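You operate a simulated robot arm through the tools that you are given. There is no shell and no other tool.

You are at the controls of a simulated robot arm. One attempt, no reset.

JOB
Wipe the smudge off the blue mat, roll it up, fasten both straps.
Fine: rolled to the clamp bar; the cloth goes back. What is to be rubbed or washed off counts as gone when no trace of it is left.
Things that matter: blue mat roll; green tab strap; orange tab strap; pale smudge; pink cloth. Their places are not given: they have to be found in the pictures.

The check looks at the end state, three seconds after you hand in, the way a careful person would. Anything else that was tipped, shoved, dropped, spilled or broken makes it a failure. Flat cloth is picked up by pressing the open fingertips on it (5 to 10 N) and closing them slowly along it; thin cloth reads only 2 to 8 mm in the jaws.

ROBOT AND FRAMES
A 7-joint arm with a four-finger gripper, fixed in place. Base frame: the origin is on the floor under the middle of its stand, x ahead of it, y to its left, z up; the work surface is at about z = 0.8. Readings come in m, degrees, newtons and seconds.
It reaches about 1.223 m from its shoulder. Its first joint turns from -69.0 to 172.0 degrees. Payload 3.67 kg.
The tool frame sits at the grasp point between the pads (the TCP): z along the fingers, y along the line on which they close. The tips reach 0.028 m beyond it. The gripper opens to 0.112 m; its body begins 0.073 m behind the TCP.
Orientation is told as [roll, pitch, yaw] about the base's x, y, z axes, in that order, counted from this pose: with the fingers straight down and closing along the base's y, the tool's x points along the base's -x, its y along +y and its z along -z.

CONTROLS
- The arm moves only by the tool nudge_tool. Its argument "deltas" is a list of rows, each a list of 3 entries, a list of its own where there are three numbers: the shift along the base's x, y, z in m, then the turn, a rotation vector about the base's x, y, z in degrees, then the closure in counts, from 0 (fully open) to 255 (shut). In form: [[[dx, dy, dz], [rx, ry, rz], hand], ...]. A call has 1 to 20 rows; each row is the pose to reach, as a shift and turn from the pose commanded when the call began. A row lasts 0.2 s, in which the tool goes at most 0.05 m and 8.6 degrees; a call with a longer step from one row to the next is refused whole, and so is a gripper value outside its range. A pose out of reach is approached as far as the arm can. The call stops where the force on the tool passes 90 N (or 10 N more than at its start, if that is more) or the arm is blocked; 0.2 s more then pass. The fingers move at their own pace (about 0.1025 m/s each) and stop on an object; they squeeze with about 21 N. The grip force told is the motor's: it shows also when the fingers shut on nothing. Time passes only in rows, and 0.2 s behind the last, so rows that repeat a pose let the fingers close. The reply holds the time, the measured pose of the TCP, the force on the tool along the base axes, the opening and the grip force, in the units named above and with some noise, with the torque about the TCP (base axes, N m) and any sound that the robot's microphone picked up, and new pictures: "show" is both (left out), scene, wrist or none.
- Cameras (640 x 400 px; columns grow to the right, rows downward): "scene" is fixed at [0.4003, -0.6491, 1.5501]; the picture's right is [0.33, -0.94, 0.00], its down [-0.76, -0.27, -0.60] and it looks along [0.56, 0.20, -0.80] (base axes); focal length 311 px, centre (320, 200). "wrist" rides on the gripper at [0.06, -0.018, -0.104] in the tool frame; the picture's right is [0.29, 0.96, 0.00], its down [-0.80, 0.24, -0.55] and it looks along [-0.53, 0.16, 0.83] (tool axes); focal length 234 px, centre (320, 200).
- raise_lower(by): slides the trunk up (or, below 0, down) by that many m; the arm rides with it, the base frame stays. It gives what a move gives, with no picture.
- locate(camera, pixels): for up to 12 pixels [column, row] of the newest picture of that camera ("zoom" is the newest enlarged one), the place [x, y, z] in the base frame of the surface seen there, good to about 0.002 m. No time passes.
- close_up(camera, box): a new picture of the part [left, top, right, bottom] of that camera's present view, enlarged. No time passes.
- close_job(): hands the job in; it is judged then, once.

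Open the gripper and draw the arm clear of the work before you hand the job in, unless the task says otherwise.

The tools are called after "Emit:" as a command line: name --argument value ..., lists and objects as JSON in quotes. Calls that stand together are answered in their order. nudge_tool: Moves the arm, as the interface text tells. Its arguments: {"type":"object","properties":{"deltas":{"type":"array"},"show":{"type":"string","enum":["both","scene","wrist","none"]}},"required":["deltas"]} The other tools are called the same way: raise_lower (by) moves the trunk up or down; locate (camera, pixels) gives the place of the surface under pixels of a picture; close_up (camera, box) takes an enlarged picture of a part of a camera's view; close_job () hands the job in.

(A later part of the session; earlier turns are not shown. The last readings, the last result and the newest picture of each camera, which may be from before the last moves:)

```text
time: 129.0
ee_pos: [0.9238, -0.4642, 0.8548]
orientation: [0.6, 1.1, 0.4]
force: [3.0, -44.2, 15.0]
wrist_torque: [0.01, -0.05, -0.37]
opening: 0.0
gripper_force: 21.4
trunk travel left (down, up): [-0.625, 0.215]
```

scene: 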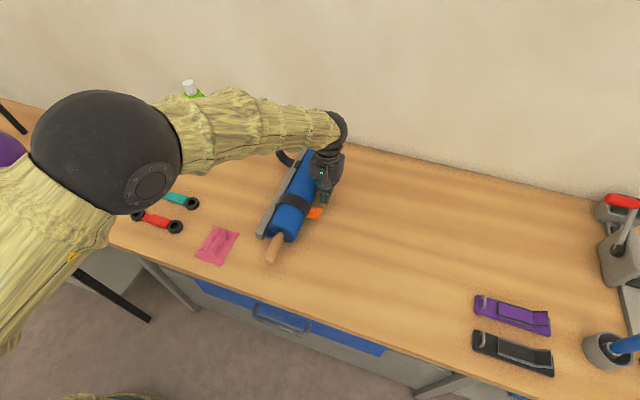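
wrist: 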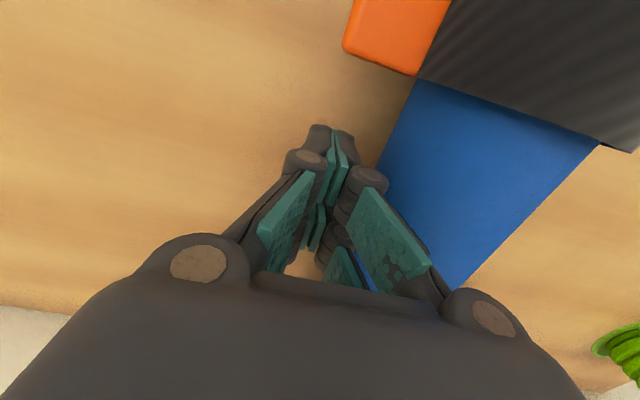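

The roll is solidly at its stop (44 N, no motion), so it is fully seated. Next I'll try pressing the tab and strap end straight down with closed fingertips. I'll back off, rise and move above the tab.

Emit:
nudge_tool --deltas '[[[0, -0.02, 0], [0, 0, 0], 255], [[0, -0.05, 0.02], [0, 0, 0], 255], [[0, -0.05, 0.06], [0, 0, 0], 255], [[-0.03, -0.045, 0.08], [0, 0, 0], 255], [[-0.07, -0.03, 0.08], [0, 0, 0], 255], [[-0.078, -0.023, 0.08], [0, 0, 0], 255], [[-0.078, -0.023, 0.06], [0, 0, 0], 255], [[-0.078, -0.023, 0.06], [0, 0, 0], 255]]' --show "both"

Emit:
close_up --camera "wrist" --box '[240, 60, 440, 220]'

```text
time: 130.8
ee_pos: [0.8463, -0.4726, 0.9199]
orientation: [-0.1, 1.1, 0.6]
force: [0.8, 0.1, 0.1]
wrist_torque: [-0.11, -0.02, -0.01]
opening: 0.0002
gripper_force: 21.7
trunk travel left (down, up): [-0.625, 0.215]
```

scene: 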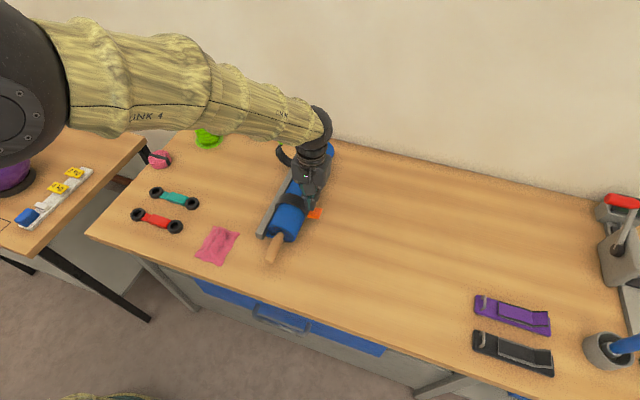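
wrist: 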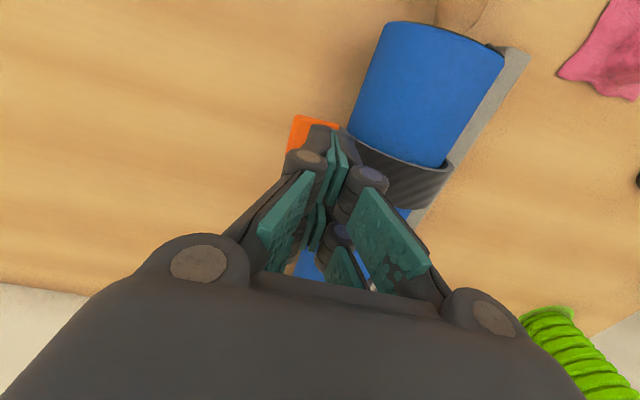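

```text
2.50 times, centred on (340, 140) of wrist
```

zoom: 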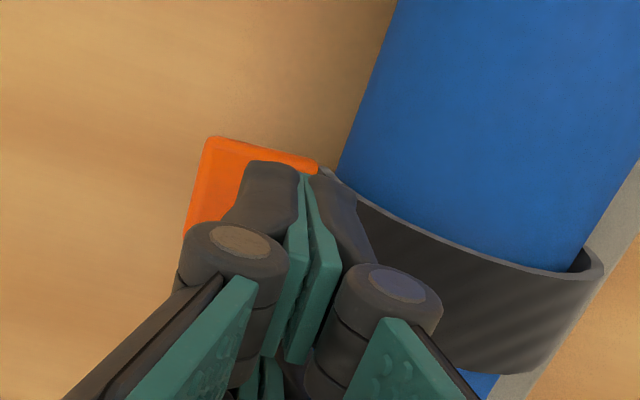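

The tips are above the tab. I'll shift 8 mm in -y to clear the strap's side and press the tab down until ~35 N.

Emit:
nudge_tool --deltas '[[[0, -0.008, -0.015], [0, 0, 0], 255], [[0, -0.008, -0.03], [0, 0, 0], 255], [[0, -0.008, -0.036], [0, 0, 0], 255], [[0, -0.008, -0.036], [0, 0, 0], 255]]' --show "none"

Emit:
nudge_tool --deltas '[[[0, 0, -0.003], [0, 0, 0], 255], [[0, 0, -0.006], [0, 0, 0], 255], [[0, 0, -0.006], [0, 0, 0], 255]]' --show "none"

Emit:
nudge_tool --deltas '[[[0, 0, -0.002], [0, 0, 0], 255], [[0, 0, -0.004], [0, 0, 0], 255], [[0, 0, -0.004], [0, 0, 0], 255]]' --show "none"

```text
time: 131.8
ee_pos: [0.8458, -0.4861, 0.8839]
orientation: [0.1, 1.0, 0.5]
force: [5.3, -1.3, 19.8]
wrist_torque: [-0.23, -0.3, 0.07]
opening: 0.0
gripper_force: 21.1
trunk travel left (down, up): [-0.625, 0.215]
```

```text
time: 132.6
ee_pos: [0.8443, -0.4852, 0.8811]
orientation: [-0.1, 0.6, 0.4]
force: [18.8, -13.1, 57.8]
wrist_torque: [-0.77, -0.65, 0.16]
opening: 0.0
gripper_force: 21.2
trunk travel left (down, up): [-0.625, 0.215]
```

```text
time: 133.4
ee_pos: [0.8452, -0.485, 0.8799]
orientation: [-0.2, 0.6, 0.4]
force: [8.0, -12.4, 72.4]
wrist_torque: [-0.86, -0.37, 0.05]
opening: 0.0001
gripper_force: 21.1
trunk travel left (down, up): [-0.625, 0.215]
```

72 N pressed down with no sound. I'll see the picture in this pressed state and measure the strap against the roll.

Emit:
nudge_tool --deltas '[[[0, 0, 0], [0, 0, 0], 255], [[0, 0, 0], [0, 0, 0], 255], [[0, 0, 0], [0, 0, 0], 255]]' --show "scene"

Emit:
close_up --camera "scene" --box '[265, 180, 335, 245]'

Emit:
locate --camera "zoom" --pixels '[[185, 130], [210, 105], [245, 95], [290, 110], [330, 140], [365, 185], [385, 205], [230, 190], [280, 200], [320, 240]]'

```text
time: 134.2
ee_pos: [0.8454, -0.4836, 0.8804]
orientation: [-0.2, 0.5, 0.5]
force: [5.4, -8.1, 72.2]
wrist_torque: [-0.76, -0.32, 0.04]
opening: 0.0
gripper_force: 20.9
trunk travel left (down, up): [-0.625, 0.215]
```

scene: 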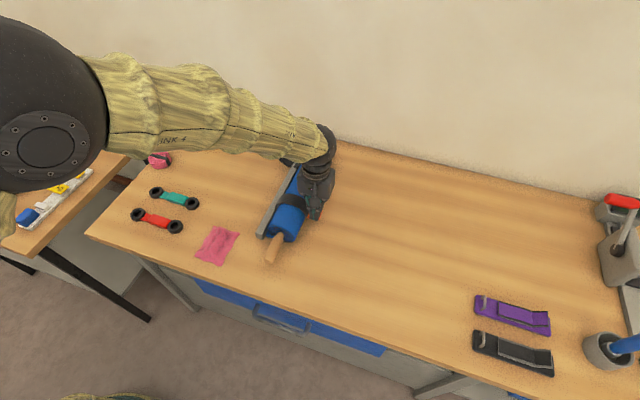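

```text
6.15 times, centred on (300, 212) of scene
```

zoom: 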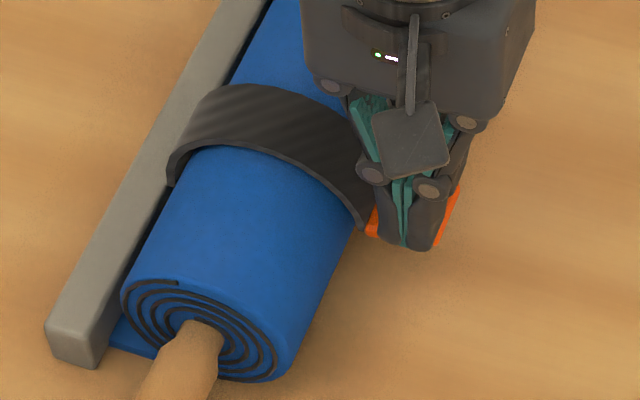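

```text
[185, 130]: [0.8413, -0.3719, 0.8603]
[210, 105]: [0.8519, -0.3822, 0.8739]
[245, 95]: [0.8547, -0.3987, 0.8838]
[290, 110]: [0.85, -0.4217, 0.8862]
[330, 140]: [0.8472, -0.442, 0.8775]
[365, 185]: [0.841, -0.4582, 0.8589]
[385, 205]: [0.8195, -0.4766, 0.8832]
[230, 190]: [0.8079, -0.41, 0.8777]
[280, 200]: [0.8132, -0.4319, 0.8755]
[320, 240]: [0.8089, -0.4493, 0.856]
```

At the stop the strap is concentric with the roll (uniform ~47 mm radius), so it is at its fully closed joint limit and there's nothing further to engage; it fell back closed by itself after each lift test. I'll leave the orange strap closed and go to the green tab, rising and moving to its +y side.

Emit:
nudge_tool --deltas '[[[0, 0, 0.03], [0, 0, 0], 255], [[0, 0, 0.07], [0, 0, 0], 255], [[0, 0, 0.11], [0, 0, 0], 255], [[0.02, 0.02, 0.14], [0, 0, 0], 255], [[0.05, 0.05, 0.14], [0, 0, 0], 255], [[0.08, 0.085, 0.14], [0, 0, 0], 255], [[0.11, 0.12, 0.14], [0, 0, 0], 255], [[0.135, 0.16, 0.14], [0, 0, 0], 255], [[0.16, 0.2, 0.14], [0, 0, 0], 255], [[0.16, 0.2336, 0.14], [0, 0, 0], 255], [[0.16, 0.2336, 0.14], [0, 0, 0], 255]]' --show "both"

Emit:
close_up --camera "scene" --box '[250, 110, 350, 250]'

```text
time: 136.6
ee_pos: [1.0045, -0.2542, 1.0083]
orientation: [0.2, 1.3, 0.3]
force: [0.7, 0.1, -0.9]
wrist_torque: [-0.01, 0.01, 0.03]
opening: 0.0
gripper_force: 21.0
trunk travel left (down, up): [-0.625, 0.215]
```

scene: 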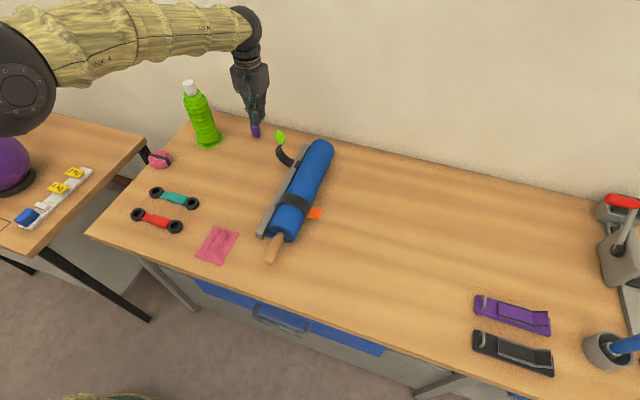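
wrist: 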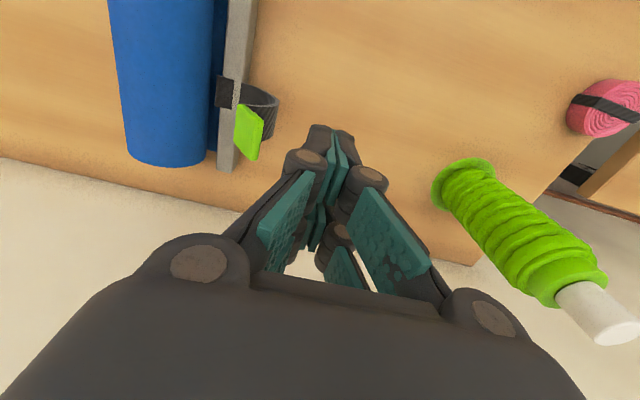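

```text
2.86 times, centred on (300, 180) of scene
```

zoom: 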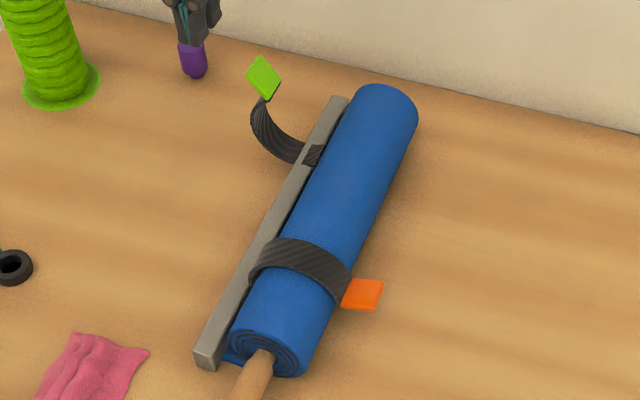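

The orange strap is still closed. With a clear view, I'll zoom on it and locate the green tab precisely.

Emit:
close_up --camera "scene" --box '[265, 180, 335, 245]'

Emit:
locate --camera "zoom" --pixels '[[185, 130], [210, 105], [245, 95], [290, 110], [330, 140], [365, 185], [400, 215], [430, 190], [380, 225]]'

Emit:
locate --camera "wrist" --pixels '[[247, 130], [240, 110], [258, 120], [248, 150], [262, 118], [270, 125], [243, 120]]'

Emit:
close_up --camera "wrist" --box '[200, 60, 300, 180]'

```text
6.15 times, centred on (300, 212) of scene
```

zoom: 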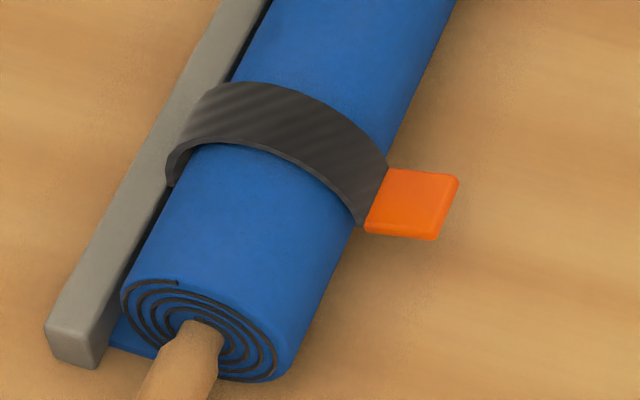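

```text
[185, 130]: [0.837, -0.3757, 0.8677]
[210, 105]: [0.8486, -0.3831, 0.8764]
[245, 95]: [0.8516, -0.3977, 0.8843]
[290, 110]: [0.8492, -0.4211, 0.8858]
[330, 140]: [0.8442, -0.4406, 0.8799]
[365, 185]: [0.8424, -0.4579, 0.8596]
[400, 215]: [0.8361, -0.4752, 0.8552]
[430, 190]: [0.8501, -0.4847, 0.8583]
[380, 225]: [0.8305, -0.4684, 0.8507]
```

```text
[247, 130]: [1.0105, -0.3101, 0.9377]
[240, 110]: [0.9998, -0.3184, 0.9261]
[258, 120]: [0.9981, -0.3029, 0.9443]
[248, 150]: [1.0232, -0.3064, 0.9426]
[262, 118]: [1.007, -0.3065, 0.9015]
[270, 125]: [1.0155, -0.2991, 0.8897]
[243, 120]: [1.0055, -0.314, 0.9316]
```

```text
3.33 times, centred on (250, 120) of wrist
```

zoom: 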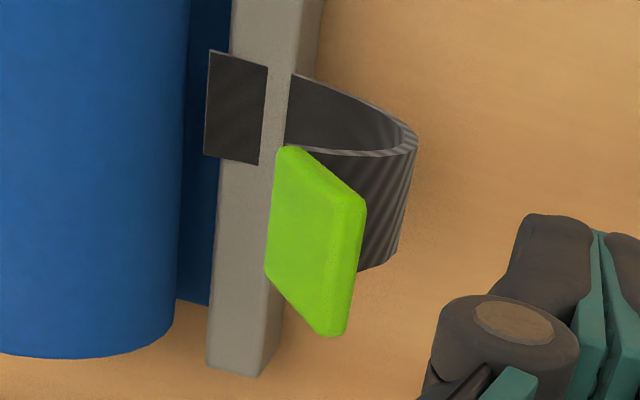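

Now lower the closed fingers on the +y side of the green tab (tips at z≈0.925), staying about 3 cm off it.

Emit:
nudge_tool --deltas '[[[0.001, 0, -0.02], [0, 0, 0], 255], [[0.001, 0, -0.04], [0, 0, 0], 255], [[0.001, 0, -0.053], [0, 0, 0], 255], [[0.001, 0, -0.053], [0, 0, 0], 255]]' --show "wrist"

```text
time: 137.6
ee_pos: [1.0076, -0.2538, 0.9546]
orientation: [0.1, 1.2, 0.4]
force: [0.4, -0.6, 0.4]
wrist_torque: [-0.01, 0.05, -0.03]
opening: 0.0
gripper_force: 21.0
trunk travel left (down, up): [-0.625, 0.215]
```

wrist: 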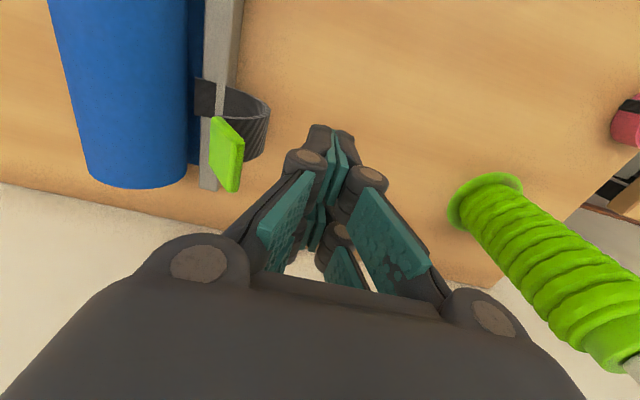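

Now I'll push the green tab gently toward -y in 1 cm steps, watching the force.

Emit:
nudge_tool --deltas '[[[0, -0.012, 0], [0, 0, 0], 255], [[0, -0.024, 0], [0, 0, 0], 255], [[0, -0.036, 0], [0, 0, 0], 255], [[0, -0.046, 0], [0, 0, 0], 255], [[0, -0.056, 0], [0, 0, 0], 255], [[0, -0.056, 0], [0, 0, 0], 255]]' --show "both"

Emit:
close_up --camera "scene" --box '[230, 90, 350, 210]'

```text
time: 139.0
ee_pos: [1.0055, -0.3064, 0.9611]
orientation: [-0.1, 0.8, 0.6]
force: [8.7, 11.8, 26.4]
wrist_torque: [-0.24, -0.41, 0.21]
opening: 0.0
gripper_force: 20.8
trunk travel left (down, up): [-0.625, 0.215]
```

scene: 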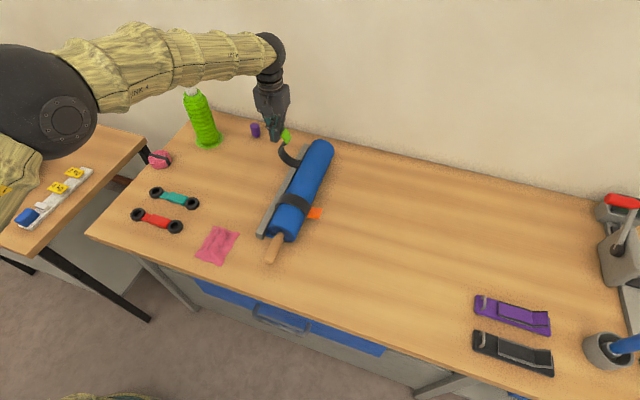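
wrist: 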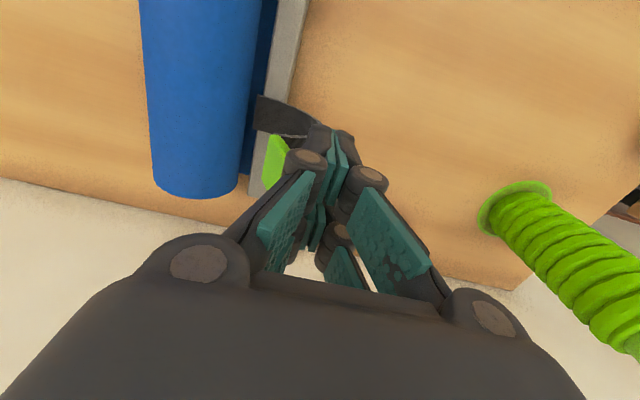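

```text
3.33 times, centred on (290, 150) of scene
```

zoom: 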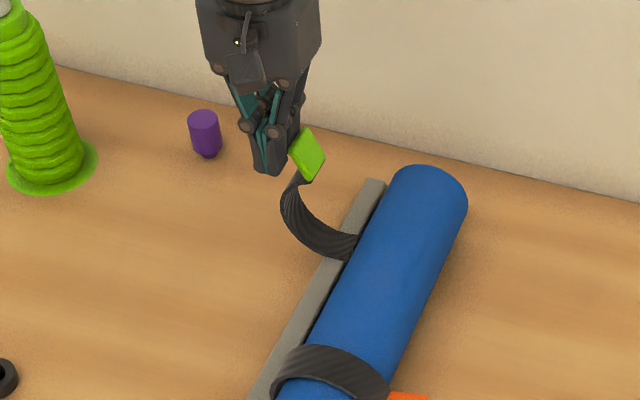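

The tips were riding on the strap itself (26 N up). I'll raise them to bear on the fin only, then push on over the top along the fin's arc.

Emit:
nudge_tool --deltas '[[[0, 0.004, 0.008], [0, 0, 0], 255], [[0, 0.004, 0.0165], [0, 0, 0], 255], [[0, -0.007, 0.02], [0, 0, 0], 255], [[0, -0.018, 0.0225], [0, 0, 0], 255], [[0, -0.029, 0.024], [0, 0, 0], 255], [[0, -0.04, 0.0245], [0, 0, 0], 255], [[0, -0.04, 0.0245], [0, 0, 0], 255]]' --show "both"

Emit:
close_up --camera "scene" --box '[230, 90, 350, 210]'

```text
time: 140.6
ee_pos: [1.0089, -0.3488, 0.9797]
orientation: [0.0, 1.3, 0.4]
force: [1.1, 0.9, 0.1]
wrist_torque: [0.0, 0.02, 0.02]
opening: 0.0
gripper_force: 21.3
trunk travel left (down, up): [-0.625, 0.215]
```

scene: 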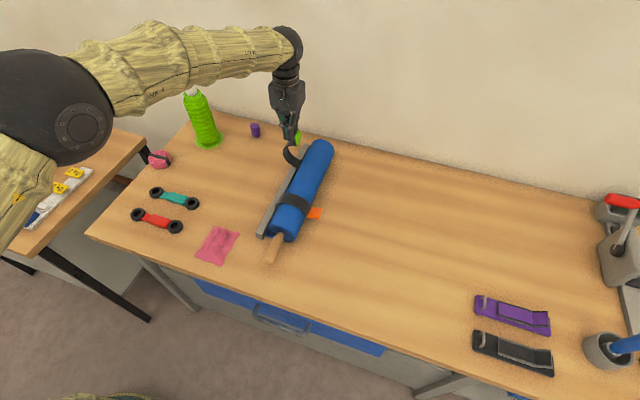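
wrist: 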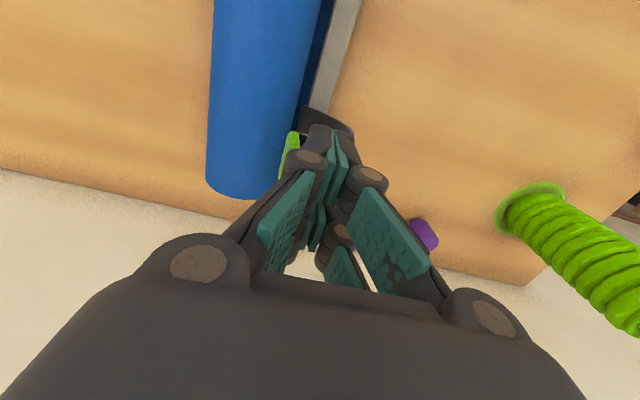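

```text
3.33 times, centred on (290, 150) of scene
```

zoom: 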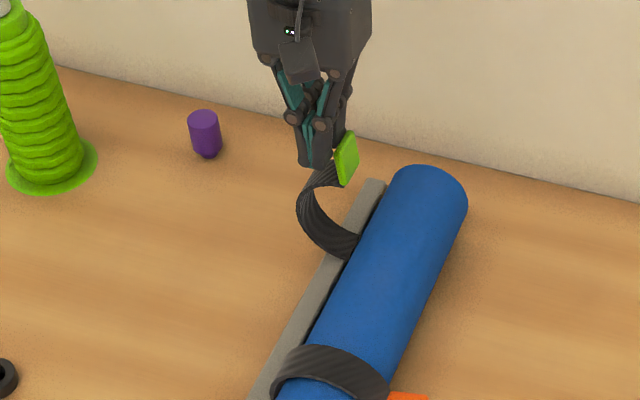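

Only ~1 N needed. I'll keep pushing over the top toward the roll.

Emit:
nudge_tool --deltas '[[[0, -0.011, -0.0005], [0, 0, 0], 255], [[0, -0.022, -0.002], [0, 0, 0], 255], [[0, -0.033, -0.0045], [0, 0, 0], 255], [[0, -0.043, -0.0075], [0, 0, 0], 255], [[0, -0.053, -0.012], [0, 0, 0], 255], [[0, -0.0625, -0.017], [0, 0, 0], 255], [[0, -0.0625, -0.017], [0, 0, 0], 255]]' --show "both"

Emit:
close_up --camera "scene" --box '[230, 90, 370, 230]'

```text
time: 142.2
ee_pos: [1.0073, -0.4107, 0.9637]
orientation: [0.0, 1.1, 0.5]
force: [-0.5, -0.5, 0.2]
wrist_torque: [-0.01, 0.02, -0.01]
opening: 0.0001
gripper_force: 21.0
trunk travel left (down, up): [-0.625, 0.215]
```

scene: 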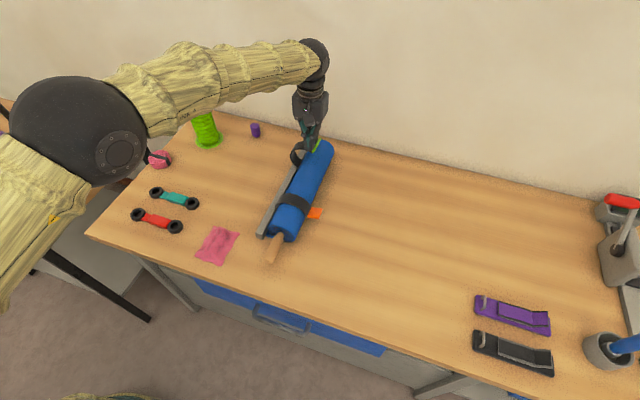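
wrist: 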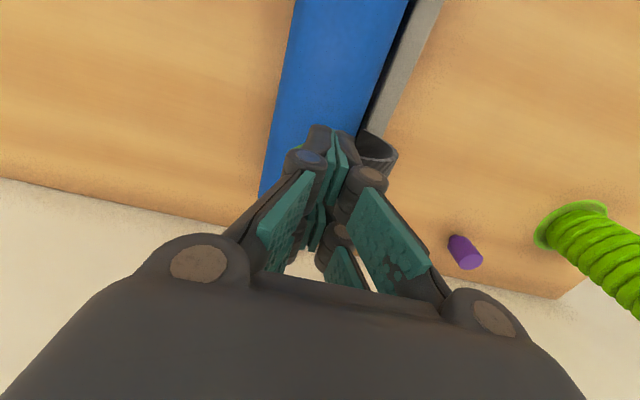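

```text
2.86 times, centred on (300, 160) of scene
```

zoom: 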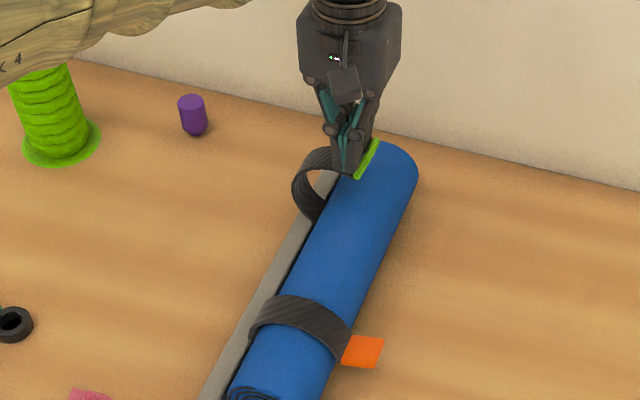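

It's now leaning over the roll. I'll continue pushing -y and down so the fin follows toward the closed position.

Emit:
nudge_tool --deltas '[[[0, -0.0105, -0.004], [0, 0, 0], 255], [[0, -0.021, -0.0084], [0, 0, 0], 255], [[0, -0.029, -0.016], [0, 0, 0], 255], [[0, -0.037, -0.0244], [0, 0, 0], 255], [[0, -0.044, -0.033], [0, 0, 0], 255], [[0, -0.044, -0.033], [0, 0, 0], 255], [[0, -0.044, -0.033], [0, 0, 0], 255]]' --show "both"

Emit:
close_up --camera "scene" --box '[230, 90, 370, 230]'

```text
time: 143.8
ee_pos: [1.0072, -0.4558, 0.929]
orientation: [0.1, 1.2, 0.4]
force: [0.2, 0.1, 1.0]
wrist_torque: [-0.06, 0.02, 0.01]
opening: 0.0
gripper_force: 20.6
trunk travel left (down, up): [-0.625, 0.215]
```

scene: 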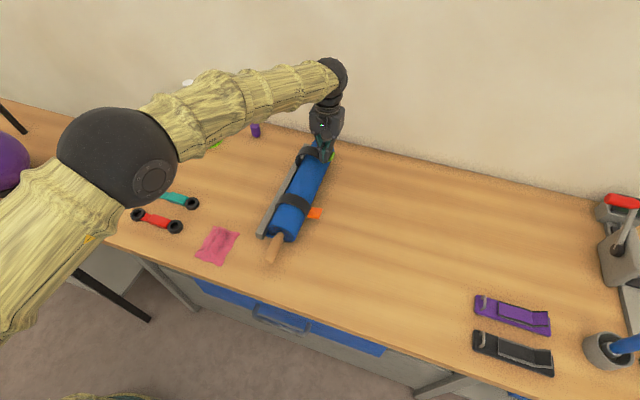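
wrist: 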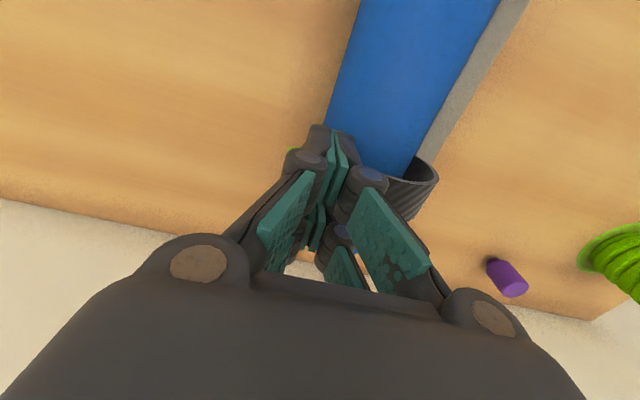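

```text
2.86 times, centred on (300, 160) of scene
```

zoom: 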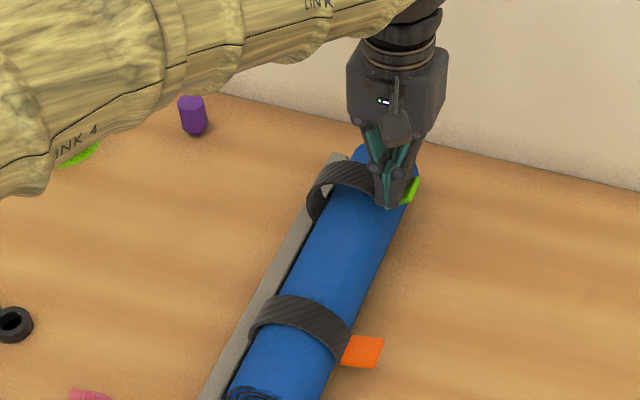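

Nearly over. I'll continue pushing outward and down to bring the green tab to its stop and press it.

Emit:
nudge_tool --deltas '[[[0, -0.008, -0.007], [0, 0, 0], 255], [[0, -0.016, -0.015], [0, 0, 0], 255], [[0, -0.022, -0.025], [0, 0, 0], 255], [[0, -0.026, -0.034], [0, 0, 0], 255], [[0, -0.028, -0.041], [0, 0, 0], 255], [[0, -0.028, -0.041], [0, 0, 0], 255]]' --show "both"

Emit:
close_up --camera "scene" --box '[230, 90, 370, 230]'

```text
time: 145.2
ee_pos: [1.0068, -0.4834, 0.8903]
orientation: [0.1, 1.3, 0.3]
force: [0.3, -0.2, 0.1]
wrist_torque: [0.0, 0.01, -0.03]
opening: 0.0
gripper_force: 21.0
trunk travel left (down, up): [-0.625, 0.215]
```

scene: 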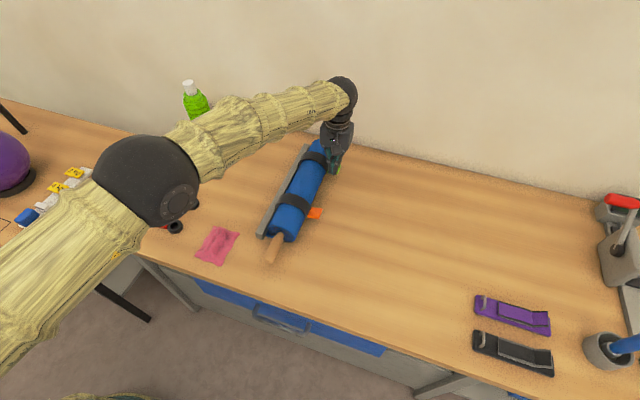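
wrist: 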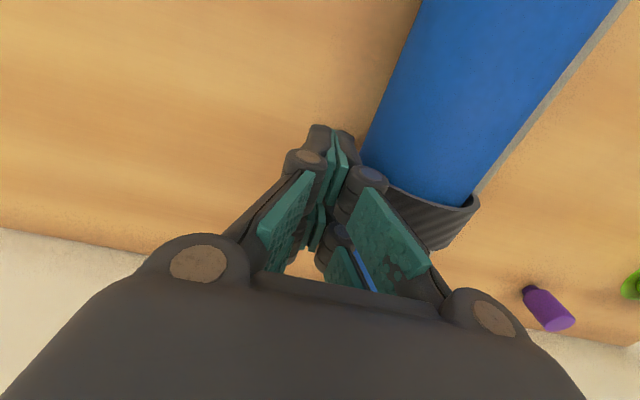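

```text
2.86 times, centred on (300, 160) of scene
```

zoom: 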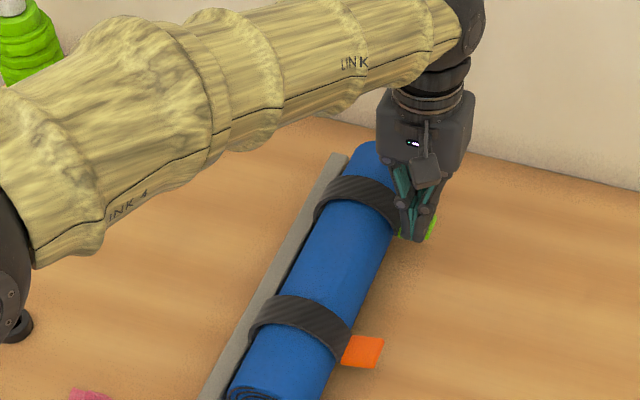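

The green strap has come over. I'll press it down to its stop with ~30 N and hold briefly.

Emit:
nudge_tool --deltas '[[[0, 0, -0.004], [0, 0, 0], 255], [[0, 0, -0.008], [0, 0, 0], 255], [[0, 0, -0.008], [0, 0, 0], 255], [[0, 0, -0.008], [0, 0, 0], 255]]' --show "none"

Emit:
nudge_tool --deltas '[[[0, 0, -0.002], [0, 0, 0], 255], [[0, 0, -0.004], [0, 0, 0], 255], [[0, 0, -0.004], [0, 0, 0], 255], [[0, 0, -0.004], [0, 0, 0], 255]]' --show "none"

```text
time: 146.2
ee_pos: [1.006, -0.4831, 0.8832]
orientation: [0.0, 1.0, 0.4]
force: [2.8, -3.4, 13.5]
wrist_torque: [-0.2, -0.38, -0.04]
opening: 0.0
gripper_force: 20.7
trunk travel left (down, up): [-0.625, 0.215]
```

```text
time: 147.2
ee_pos: [1.0066, -0.4831, 0.8806]
orientation: [-0.1, 0.8, 0.5]
force: [15.0, -1.1, 31.8]
wrist_torque: [-0.31, -0.77, 0.14]
opening: 0.0001
gripper_force: 20.3
trunk travel left (down, up): [-0.625, 0.215]
```

Both straps are now down at their stops. I'll lift off the green tab and look at both straps closely.

Emit:
nudge_tool --deltas '[[[0, 0, 0.02], [0, 0, 0], 255], [[0, -0.01, 0.06], [0, 0, 0], 255], [[-0.03, -0.04, 0.1], [0, 0, 0], 255], [[-0.06, -0.075, 0.11], [0, 0, 0], 255], [[-0.09, -0.11, 0.12], [0, 0, 0], 255], [[-0.12, -0.145, 0.12], [0, 0, 0], 255], [[-0.15, -0.18, 0.12], [0, 0, 0], 255], [[-0.15, -0.18, 0.12], [0, 0, 0], 255]]' --show "both"

Emit:
close_up --camera "scene" --box '[250, 130, 350, 250]'

Emit:
close_up --camera "wrist" --box '[380, 20, 640, 260]'

```text
refused: row 3 steps farther than a row can; nothing moved
```

```text
3.33 times, centred on (300, 190) of scene
```

zoom: 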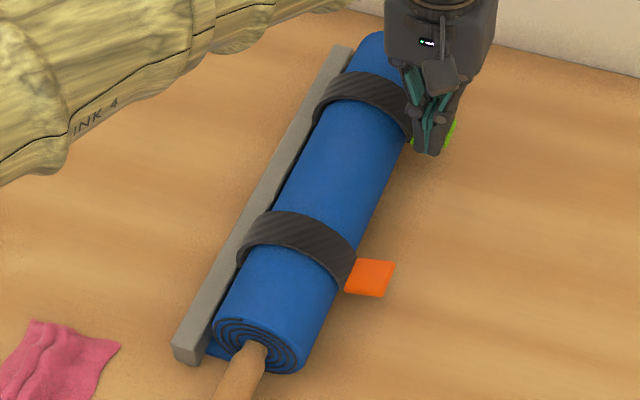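

```text
1.67 times, centred on (510, 140) of wrist
```

zoom: 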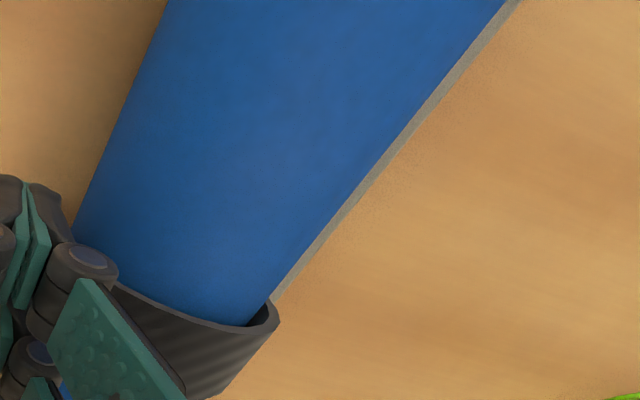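

That path had a too-long step and was refused. I'll repeat the retreat with shorter steps.

Emit:
nudge_tool --deltas '[[[0, 0, 0.02], [0, 0, 0], 255], [[0, -0.01, 0.06], [0, 0, 0], 255], [[-0.01, -0.025, 0.1], [0, 0, 0], 255], [[-0.04, -0.055, 0.115], [0, 0, 0], 255], [[-0.07, -0.09, 0.12], [0, 0, 0], 255], [[-0.1, -0.12, 0.12], [0, 0, 0], 255], [[-0.13, -0.15, 0.12], [0, 0, 0], 255], [[-0.15, -0.18, 0.12], [0, 0, 0], 255], [[-0.15, -0.18, 0.12], [0, 0, 0], 255]]' --show "both"

Emit:
close_up --camera "scene" --box '[250, 130, 350, 250]'

Emit:
close_up --camera "wrist" --box '[380, 40, 600, 260]'

```text
time: 149.2
ee_pos: [0.8544, -0.6649, 0.9973]
orientation: [0.1, 1.2, 0.5]
force: [0.4, 0.7, 0.7]
wrist_torque: [-0.05, 0.03, -0.01]
opening: 0.0002
gripper_force: 20.7
trunk travel left (down, up): [-0.625, 0.215]
```

scene: 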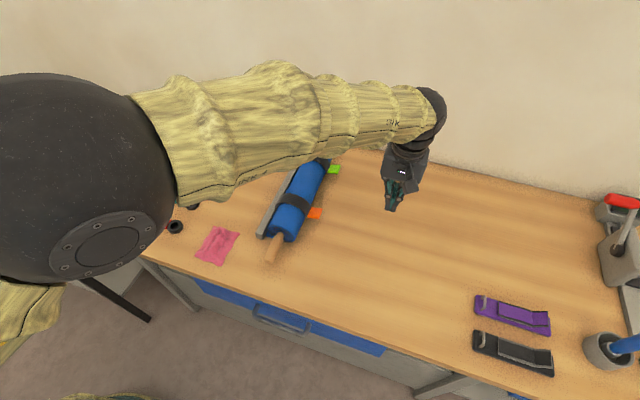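
wrist: 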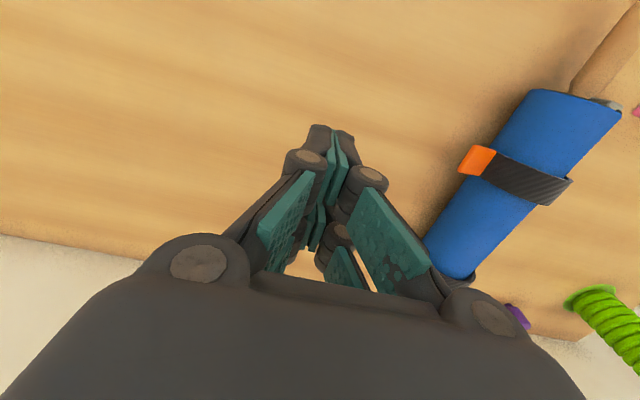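

```text
3.33 times, centred on (300, 190) of scene
```

zoom: 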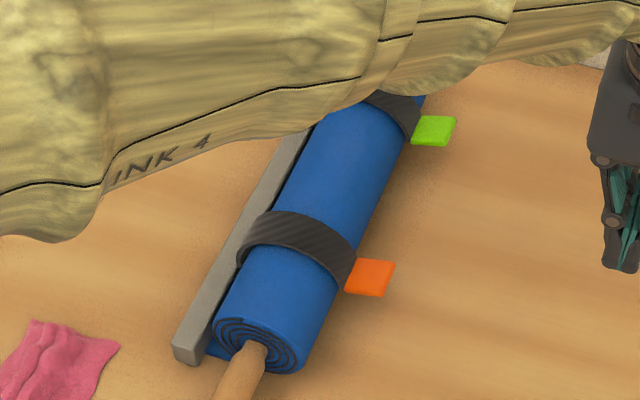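

```text
1.82 times, centred on (490, 150) of wrist
```

zoom: 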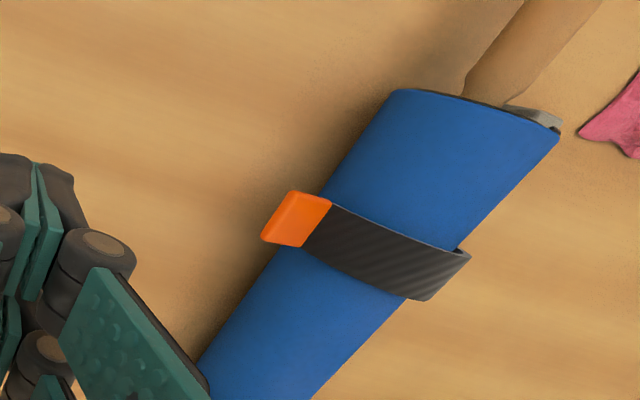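

Both straps are closed over the roll. In case the straps fasten by hook-and-loop contact, I'll also press each strap's end radially against the roll with closed fingertips. First I'll move to a tilted pre-press pose for the orange strap.

Emit:
nudge_tool --deltas '[[[0, 0.02, 0], [7.5, 0, 0], 255], [[-0.003, 0.045, -0.005], [15, 0, 0], 255], [[-0.006, 0.07, -0.01], [22.5, 0, 0], 255], [[-0.009, 0.095, -0.02], [30, 0, 0], 255], [[-0.009, 0.12, -0.035], [37.5, 0, 0], 255], [[-0.009, 0.145, -0.05], [45, 0, 0], 255], [[-0.009, 0.16, -0.065], [45, 0, 0], 255], [[-0.009, 0.16, -0.065], [45, 0, 0], 255]]' --show "both"

Emit:
close_up --camera "scene" --box '[260, 160, 360, 250]'

```text
time: 151.0
ee_pos: [0.8478, -0.503, 0.9294]
orientation: [45.1, 0.6, 1.3]
force: [-0.2, 0.0, -0.3]
wrist_torque: [0.01, 0.02, 0.01]
opening: 0.0
gripper_force: 21.0
trunk travel left (down, up): [-0.625, 0.215]
```

scene: 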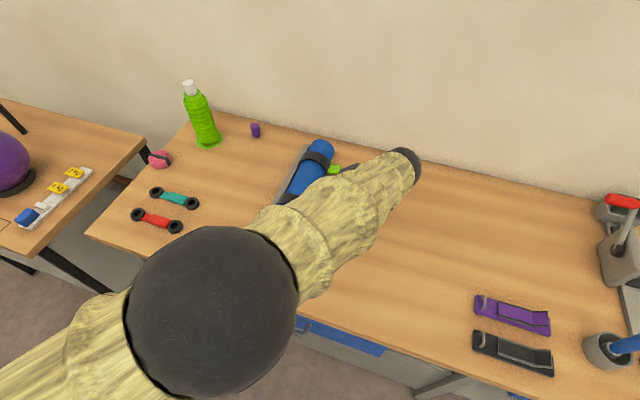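
wrist: 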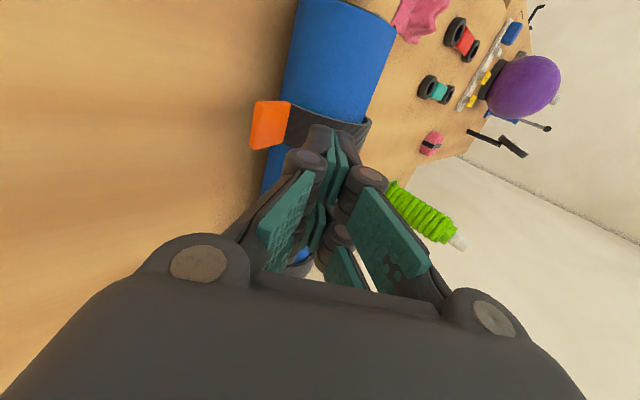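

```text
4.44 times, centred on (310, 205) of scene
```

zoom: 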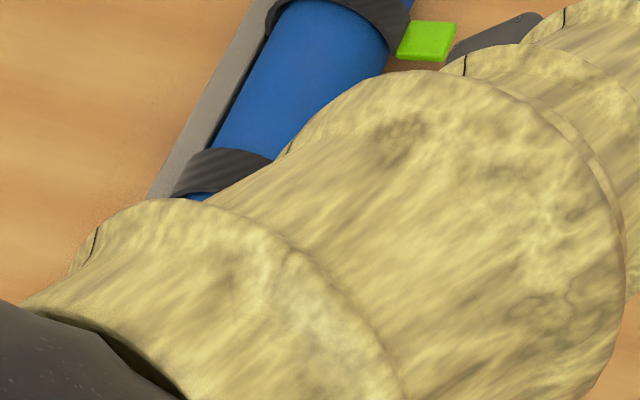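

Aligned with the strap. I'll advance along the finger axis toward the roll centre until contact, then press to ~20 N.

Emit:
nudge_tool --deltas '[[[0, 0.01, -0.01], [0, 0, 0], 255], [[0, 0.02, -0.02], [0, 0, 0], 255], [[0, 0.029, -0.029], [0, 0, 0], 255], [[0, 0.029, -0.029], [0, 0, 0], 255]]' --show "none"

Emit:
nudge_tool --deltas '[[[0, 0.002, -0.002], [0, 0, 0], 255], [[0, 0.004, -0.004], [0, 0, 0], 255], [[0, 0.004, -0.004], [0, 0, 0], 255]]' --show "none"

Emit:
nudge_tool --deltas '[[[0, 0.002, -0.002], [0, 0, 0], 255], [[0, 0.003, -0.003], [0, 0, 0], 255], [[0, 0.003, -0.003], [0, 0, 0], 255]]' --show "wrist"

```text
time: 152.0
ee_pos: [0.8468, -0.4747, 0.9045]
orientation: [45.1, 0.4, 1.3]
force: [0.7, 0.2, 0.4]
wrist_torque: [0.0, -0.02, -0.01]
opening: 0.0001
gripper_force: 21.2
trunk travel left (down, up): [-0.625, 0.215]
```

```text
time: 152.8
ee_pos: [0.8485, -0.4703, 0.8994]
orientation: [45.1, 0.6, 1.2]
force: [0.1, 0.3, -0.5]
wrist_torque: [0.01, 0.01, 0.0]
opening: 0.0
gripper_force: 21.5
trunk travel left (down, up): [-0.625, 0.215]
```

```text
time: 153.6
ee_pos: [0.8476, -0.467, 0.8973]
orientation: [45.1, 0.6, 1.2]
force: [-0.3, -0.2, 1.8]
wrist_torque: [-0.03, 0.01, -0.04]
opening: 0.0001
gripper_force: 21.3
trunk travel left (down, up): [-0.625, 0.215]
```

wrist: 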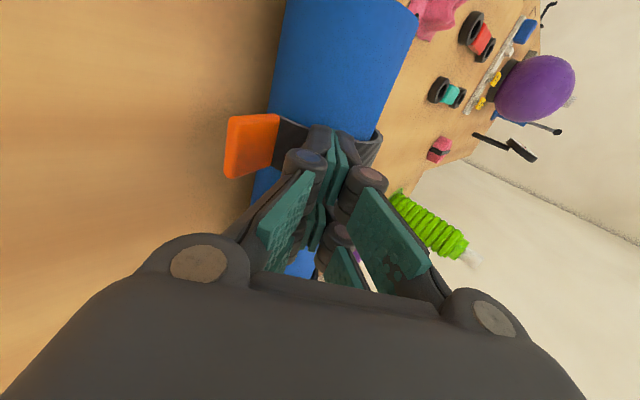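

Just touching. I'll press in further to ~20–30 N.

Emit:
nudge_tool --deltas '[[[0, 0.002, -0.002], [0, 0, 0], 255], [[0, 0.003, -0.003], [0, 0, 0], 255], [[0, 0.003, -0.003], [0, 0, 0], 255]]' --show "none"

Emit:
nudge_tool --deltas '[[[0, 0.001, -0.001], [0, 0, 0], 255], [[0, 0.002, -0.002], [0, 0, 0], 255], [[0, 0.002, -0.002], [0, 0, 0], 255]]' --show "none"

```text
time: 154.4
ee_pos: [0.8492, -0.4637, 0.8948]
orientation: [45.1, 0.5, 1.1]
force: [0.9, -7.0, 6.3]
wrist_torque: [-0.12, -0.07, -0.12]
opening: 0.006
gripper_force: 35.8
trunk travel left (down, up): [-0.625, 0.215]
```

```text
time: 155.2
ee_pos: [0.8502, -0.4654, 0.8946]
orientation: [45.1, 0.3, 1.1]
force: [9.4, -26.4, 29.1]
wrist_torque: [-0.01, -0.27, -0.6]
opening: 0.006
gripper_force: 35.9
trunk travel left (down, up): [-0.625, 0.215]
```

Pressed about 39 N radially; the tips spread slightly by 6 mm. No sound. I'll hold briefly then back off.

Emit:
nudge_tool --deltas '[[[0, 0, 0], [0, 0, 0], 255], [[0, 0, 0], [0, 0, 0], 255], [[0, 0, 0], [0, 0, 0], 255]]' --show "both"

Emit:
close_up --camera "wrist" --box '[200, 80, 420, 250]'

```text
time: 156.0
ee_pos: [0.8481, -0.465, 0.8942]
orientation: [45.1, 0.4, 1.1]
force: [15.2, -28.6, 31.7]
wrist_torque: [0.0, -0.7, -0.5]
opening: 0.0062
gripper_force: 36.0
trunk travel left (down, up): [-0.625, 0.215]
```

scene: 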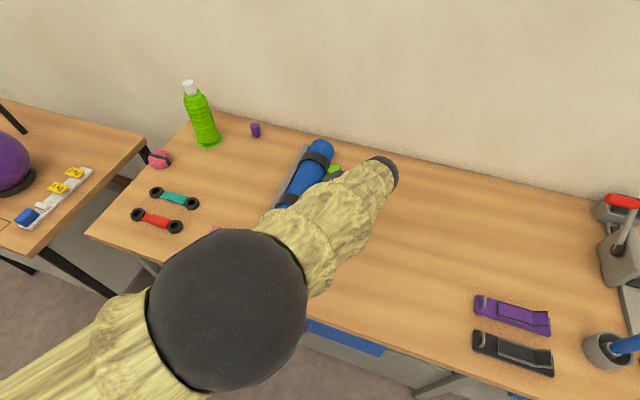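
wrist: 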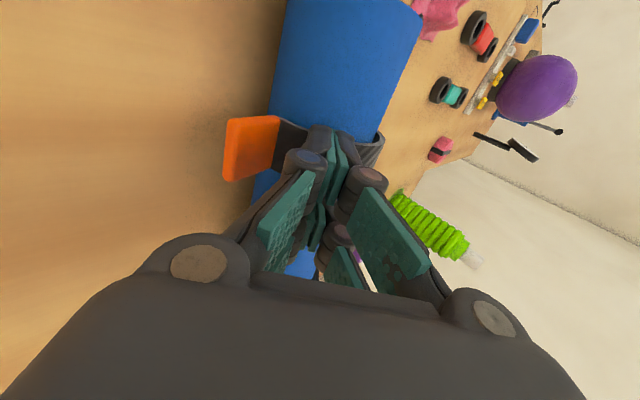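

```text
2.35 times, centred on (310, 165) of wrist
```

zoom: 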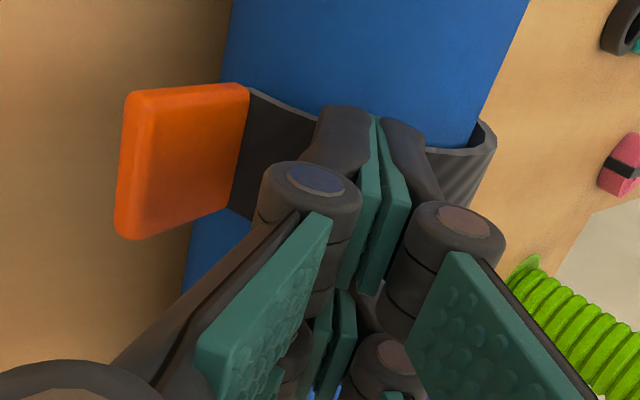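

I'll back off and repeat the gentle lift test on the orange tab to see if this radial press made it hold.

Emit:
nudge_tool --deltas '[[[0, -0.02, 0.02], [0, 0, 0], 255], [[0, -0.05, 0.04], [4, 0, 0], 230], [[0, -0.08, 0.035], [11, 0, 0], 200], [[0, -0.1, 0.015], [18, 0, 0], 185], [[0, -0.1, -0.01], [25, 0, 0], 185], [[0, -0.098, -0.026], [29, 0, 0], 185], [[0, -0.098, -0.026], [29, 0, 0], 185], [[0, -0.098, -0.026], [29, 0, 0], 185]]' --show "both"

Emit:
close_up --camera "scene" --box '[270, 175, 370, 245]'

```text
time: 157.8
ee_pos: [0.8499, -0.5619, 0.8626]
orientation: [74.2, 0.0, 1.2]
force: [0.0, -0.6, 0.2]
wrist_torque: [0.04, -0.01, 0.01]
opening: 0.0308
gripper_force: 0.1
trunk travel left (down, up): [-0.625, 0.215]
```

scene: 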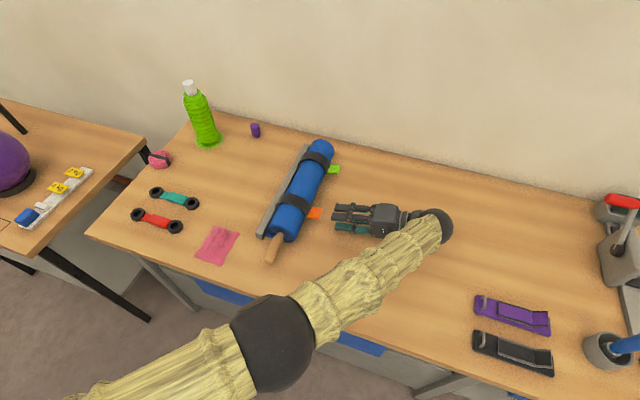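
wrist: 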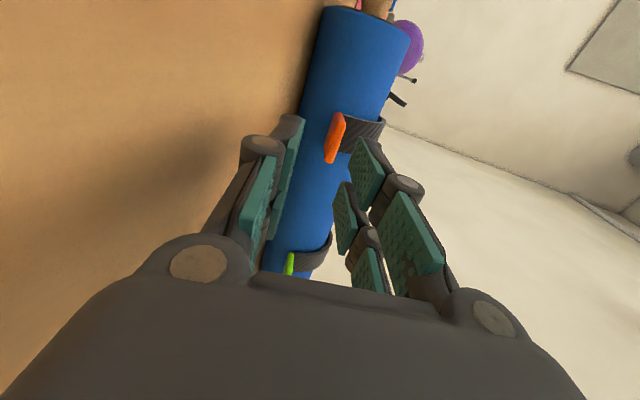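

```text
5.71 times, centred on (320, 210) of scene
```

zoom: 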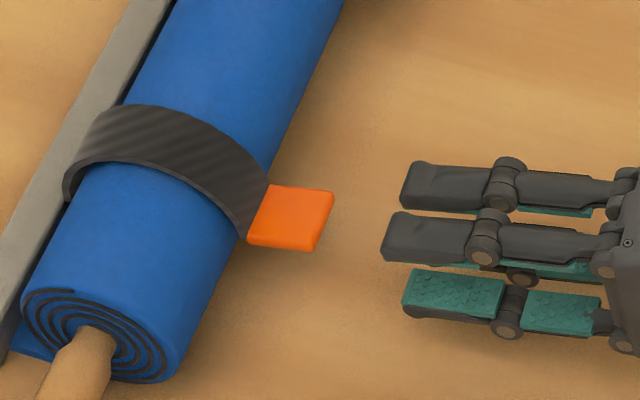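

I'll shift up a little to centre the fin between the pads, then slide in 5 cm.

Emit:
nudge_tool --deltas '[[[-0.002, 0.0027, 0.0096], [0, 0, 0], 185], [[-0.003, 0.02, 0.005], [0, 0, 0], 185], [[-0.003, 0.036, 0.0003], [0, 0, 0], 185], [[-0.003, 0.051, -0.004], [0, 0, 0], 185], [[-0.003, 0.051, -0.004], [0, 0, 0], 185]]' --show "wrist"

Emit:
close_up --camera "wrist" --box '[240, 80, 440, 260]'

```text
time: 159.0
ee_pos: [0.8458, -0.5096, 0.8611]
orientation: [74.0, -0.1, 1.3]
force: [0.3, 0.6, -0.1]
wrist_torque: [0.01, 0.0, 0.03]
opening: 0.0307
gripper_force: 0.1
trunk travel left (down, up): [-0.625, 0.215]
```

wrist: 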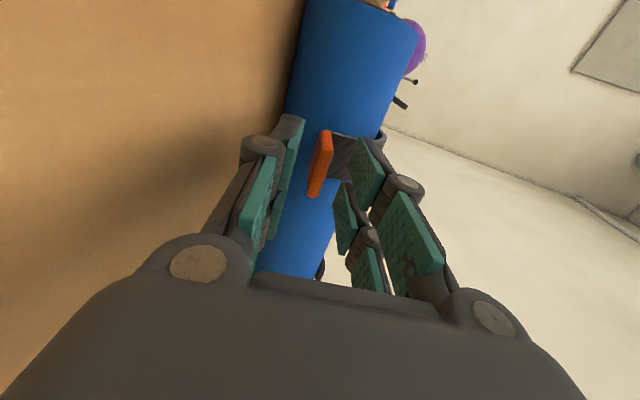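

```text
2.22 times, centred on (340, 170) of wrist
```

zoom: 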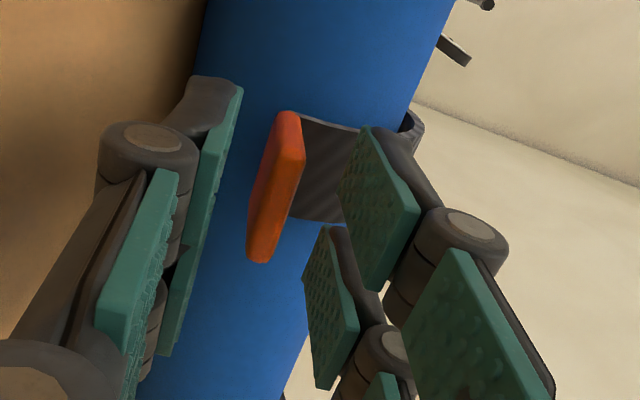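

Now raise slowly and watch the force and opening as the lower pad meets the fin.

Emit:
nudge_tool --deltas '[[[0, 0.001, 0.004], [0, 0, 0], 185], [[0, 0.002, 0.008], [0, 0, 0], 185], [[0, 0.0027, 0.0105], [0, 0, 0], 185], [[0, 0.0027, 0.0105], [0, 0, 0], 185]]' --show "none"

Emit:
nudge_tool --deltas '[[[0, 0.0005, 0.002], [0, 0, 0], 185], [[0, 0.0005, 0.002], [0, 0, 0], 185]]' --show "none"

Emit:
nudge_tool --deltas '[[[0, 0.0005, 0.002], [0, 0, 0], 185], [[0, 0.0005, 0.002], [0, 0, 0], 185]]' --show "none"

Emit:
nudge_tool --deltas '[[[0, 0.0005, 0.002], [0, 0, 0], 185], [[0, 0.0005, 0.002], [0, 0, 0], 185]]' --show "scene"

Emit:
close_up --camera "scene" --box '[280, 190, 340, 235]'

```text
time: 160.0
ee_pos: [0.8451, -0.5074, 0.8709]
orientation: [74.1, 0.0, 1.3]
force: [1.6, 0.1, -0.2]
wrist_torque: [-0.01, 0.02, -0.02]
opening: 0.031
gripper_force: 0.3
trunk travel left (down, up): [-0.625, 0.215]
```

```text
time: 160.6
ee_pos: [0.8446, -0.507, 0.8733]
orientation: [74.1, -0.1, 1.3]
force: [0.0, -0.7, -1.2]
wrist_torque: [-0.02, 0.0, -0.01]
opening: 0.0313
gripper_force: 0.7
trunk travel left (down, up): [-0.625, 0.215]
```

```text
time: 161.2
ee_pos: [0.8453, -0.5059, 0.8754]
orientation: [74.1, -0.1, 1.4]
force: [-0.6, -1.1, -1.3]
wrist_torque: [-0.03, 0.01, 0.0]
opening: 0.0315
gripper_force: 0.5
trunk travel left (down, up): [-0.625, 0.215]
```

```text
time: 161.8
ee_pos: [0.8456, -0.506, 0.8773]
orientation: [74.1, -0.1, 1.3]
force: [-0.4, -1.0, -1.3]
wrist_torque: [-0.05, 0.04, 0.01]
opening: 0.0319
gripper_force: 0.1
trunk travel left (down, up): [-0.625, 0.215]
```

scene: 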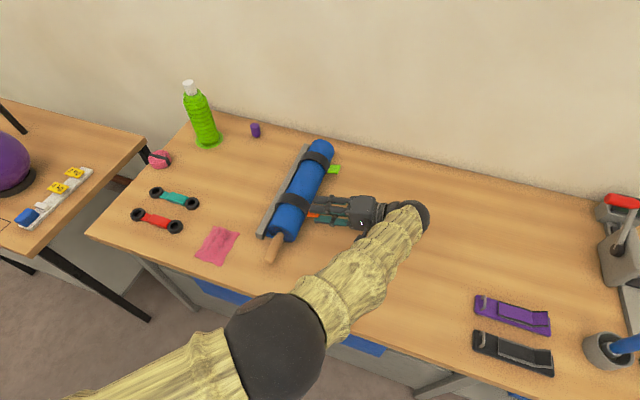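

```text
8.89 times, centred on (310, 212) of scene
```

zoom: 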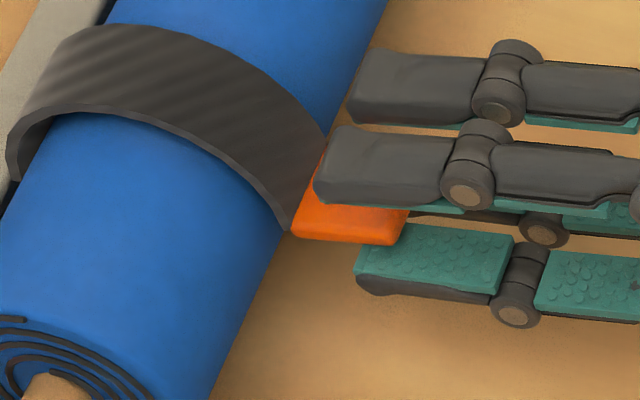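

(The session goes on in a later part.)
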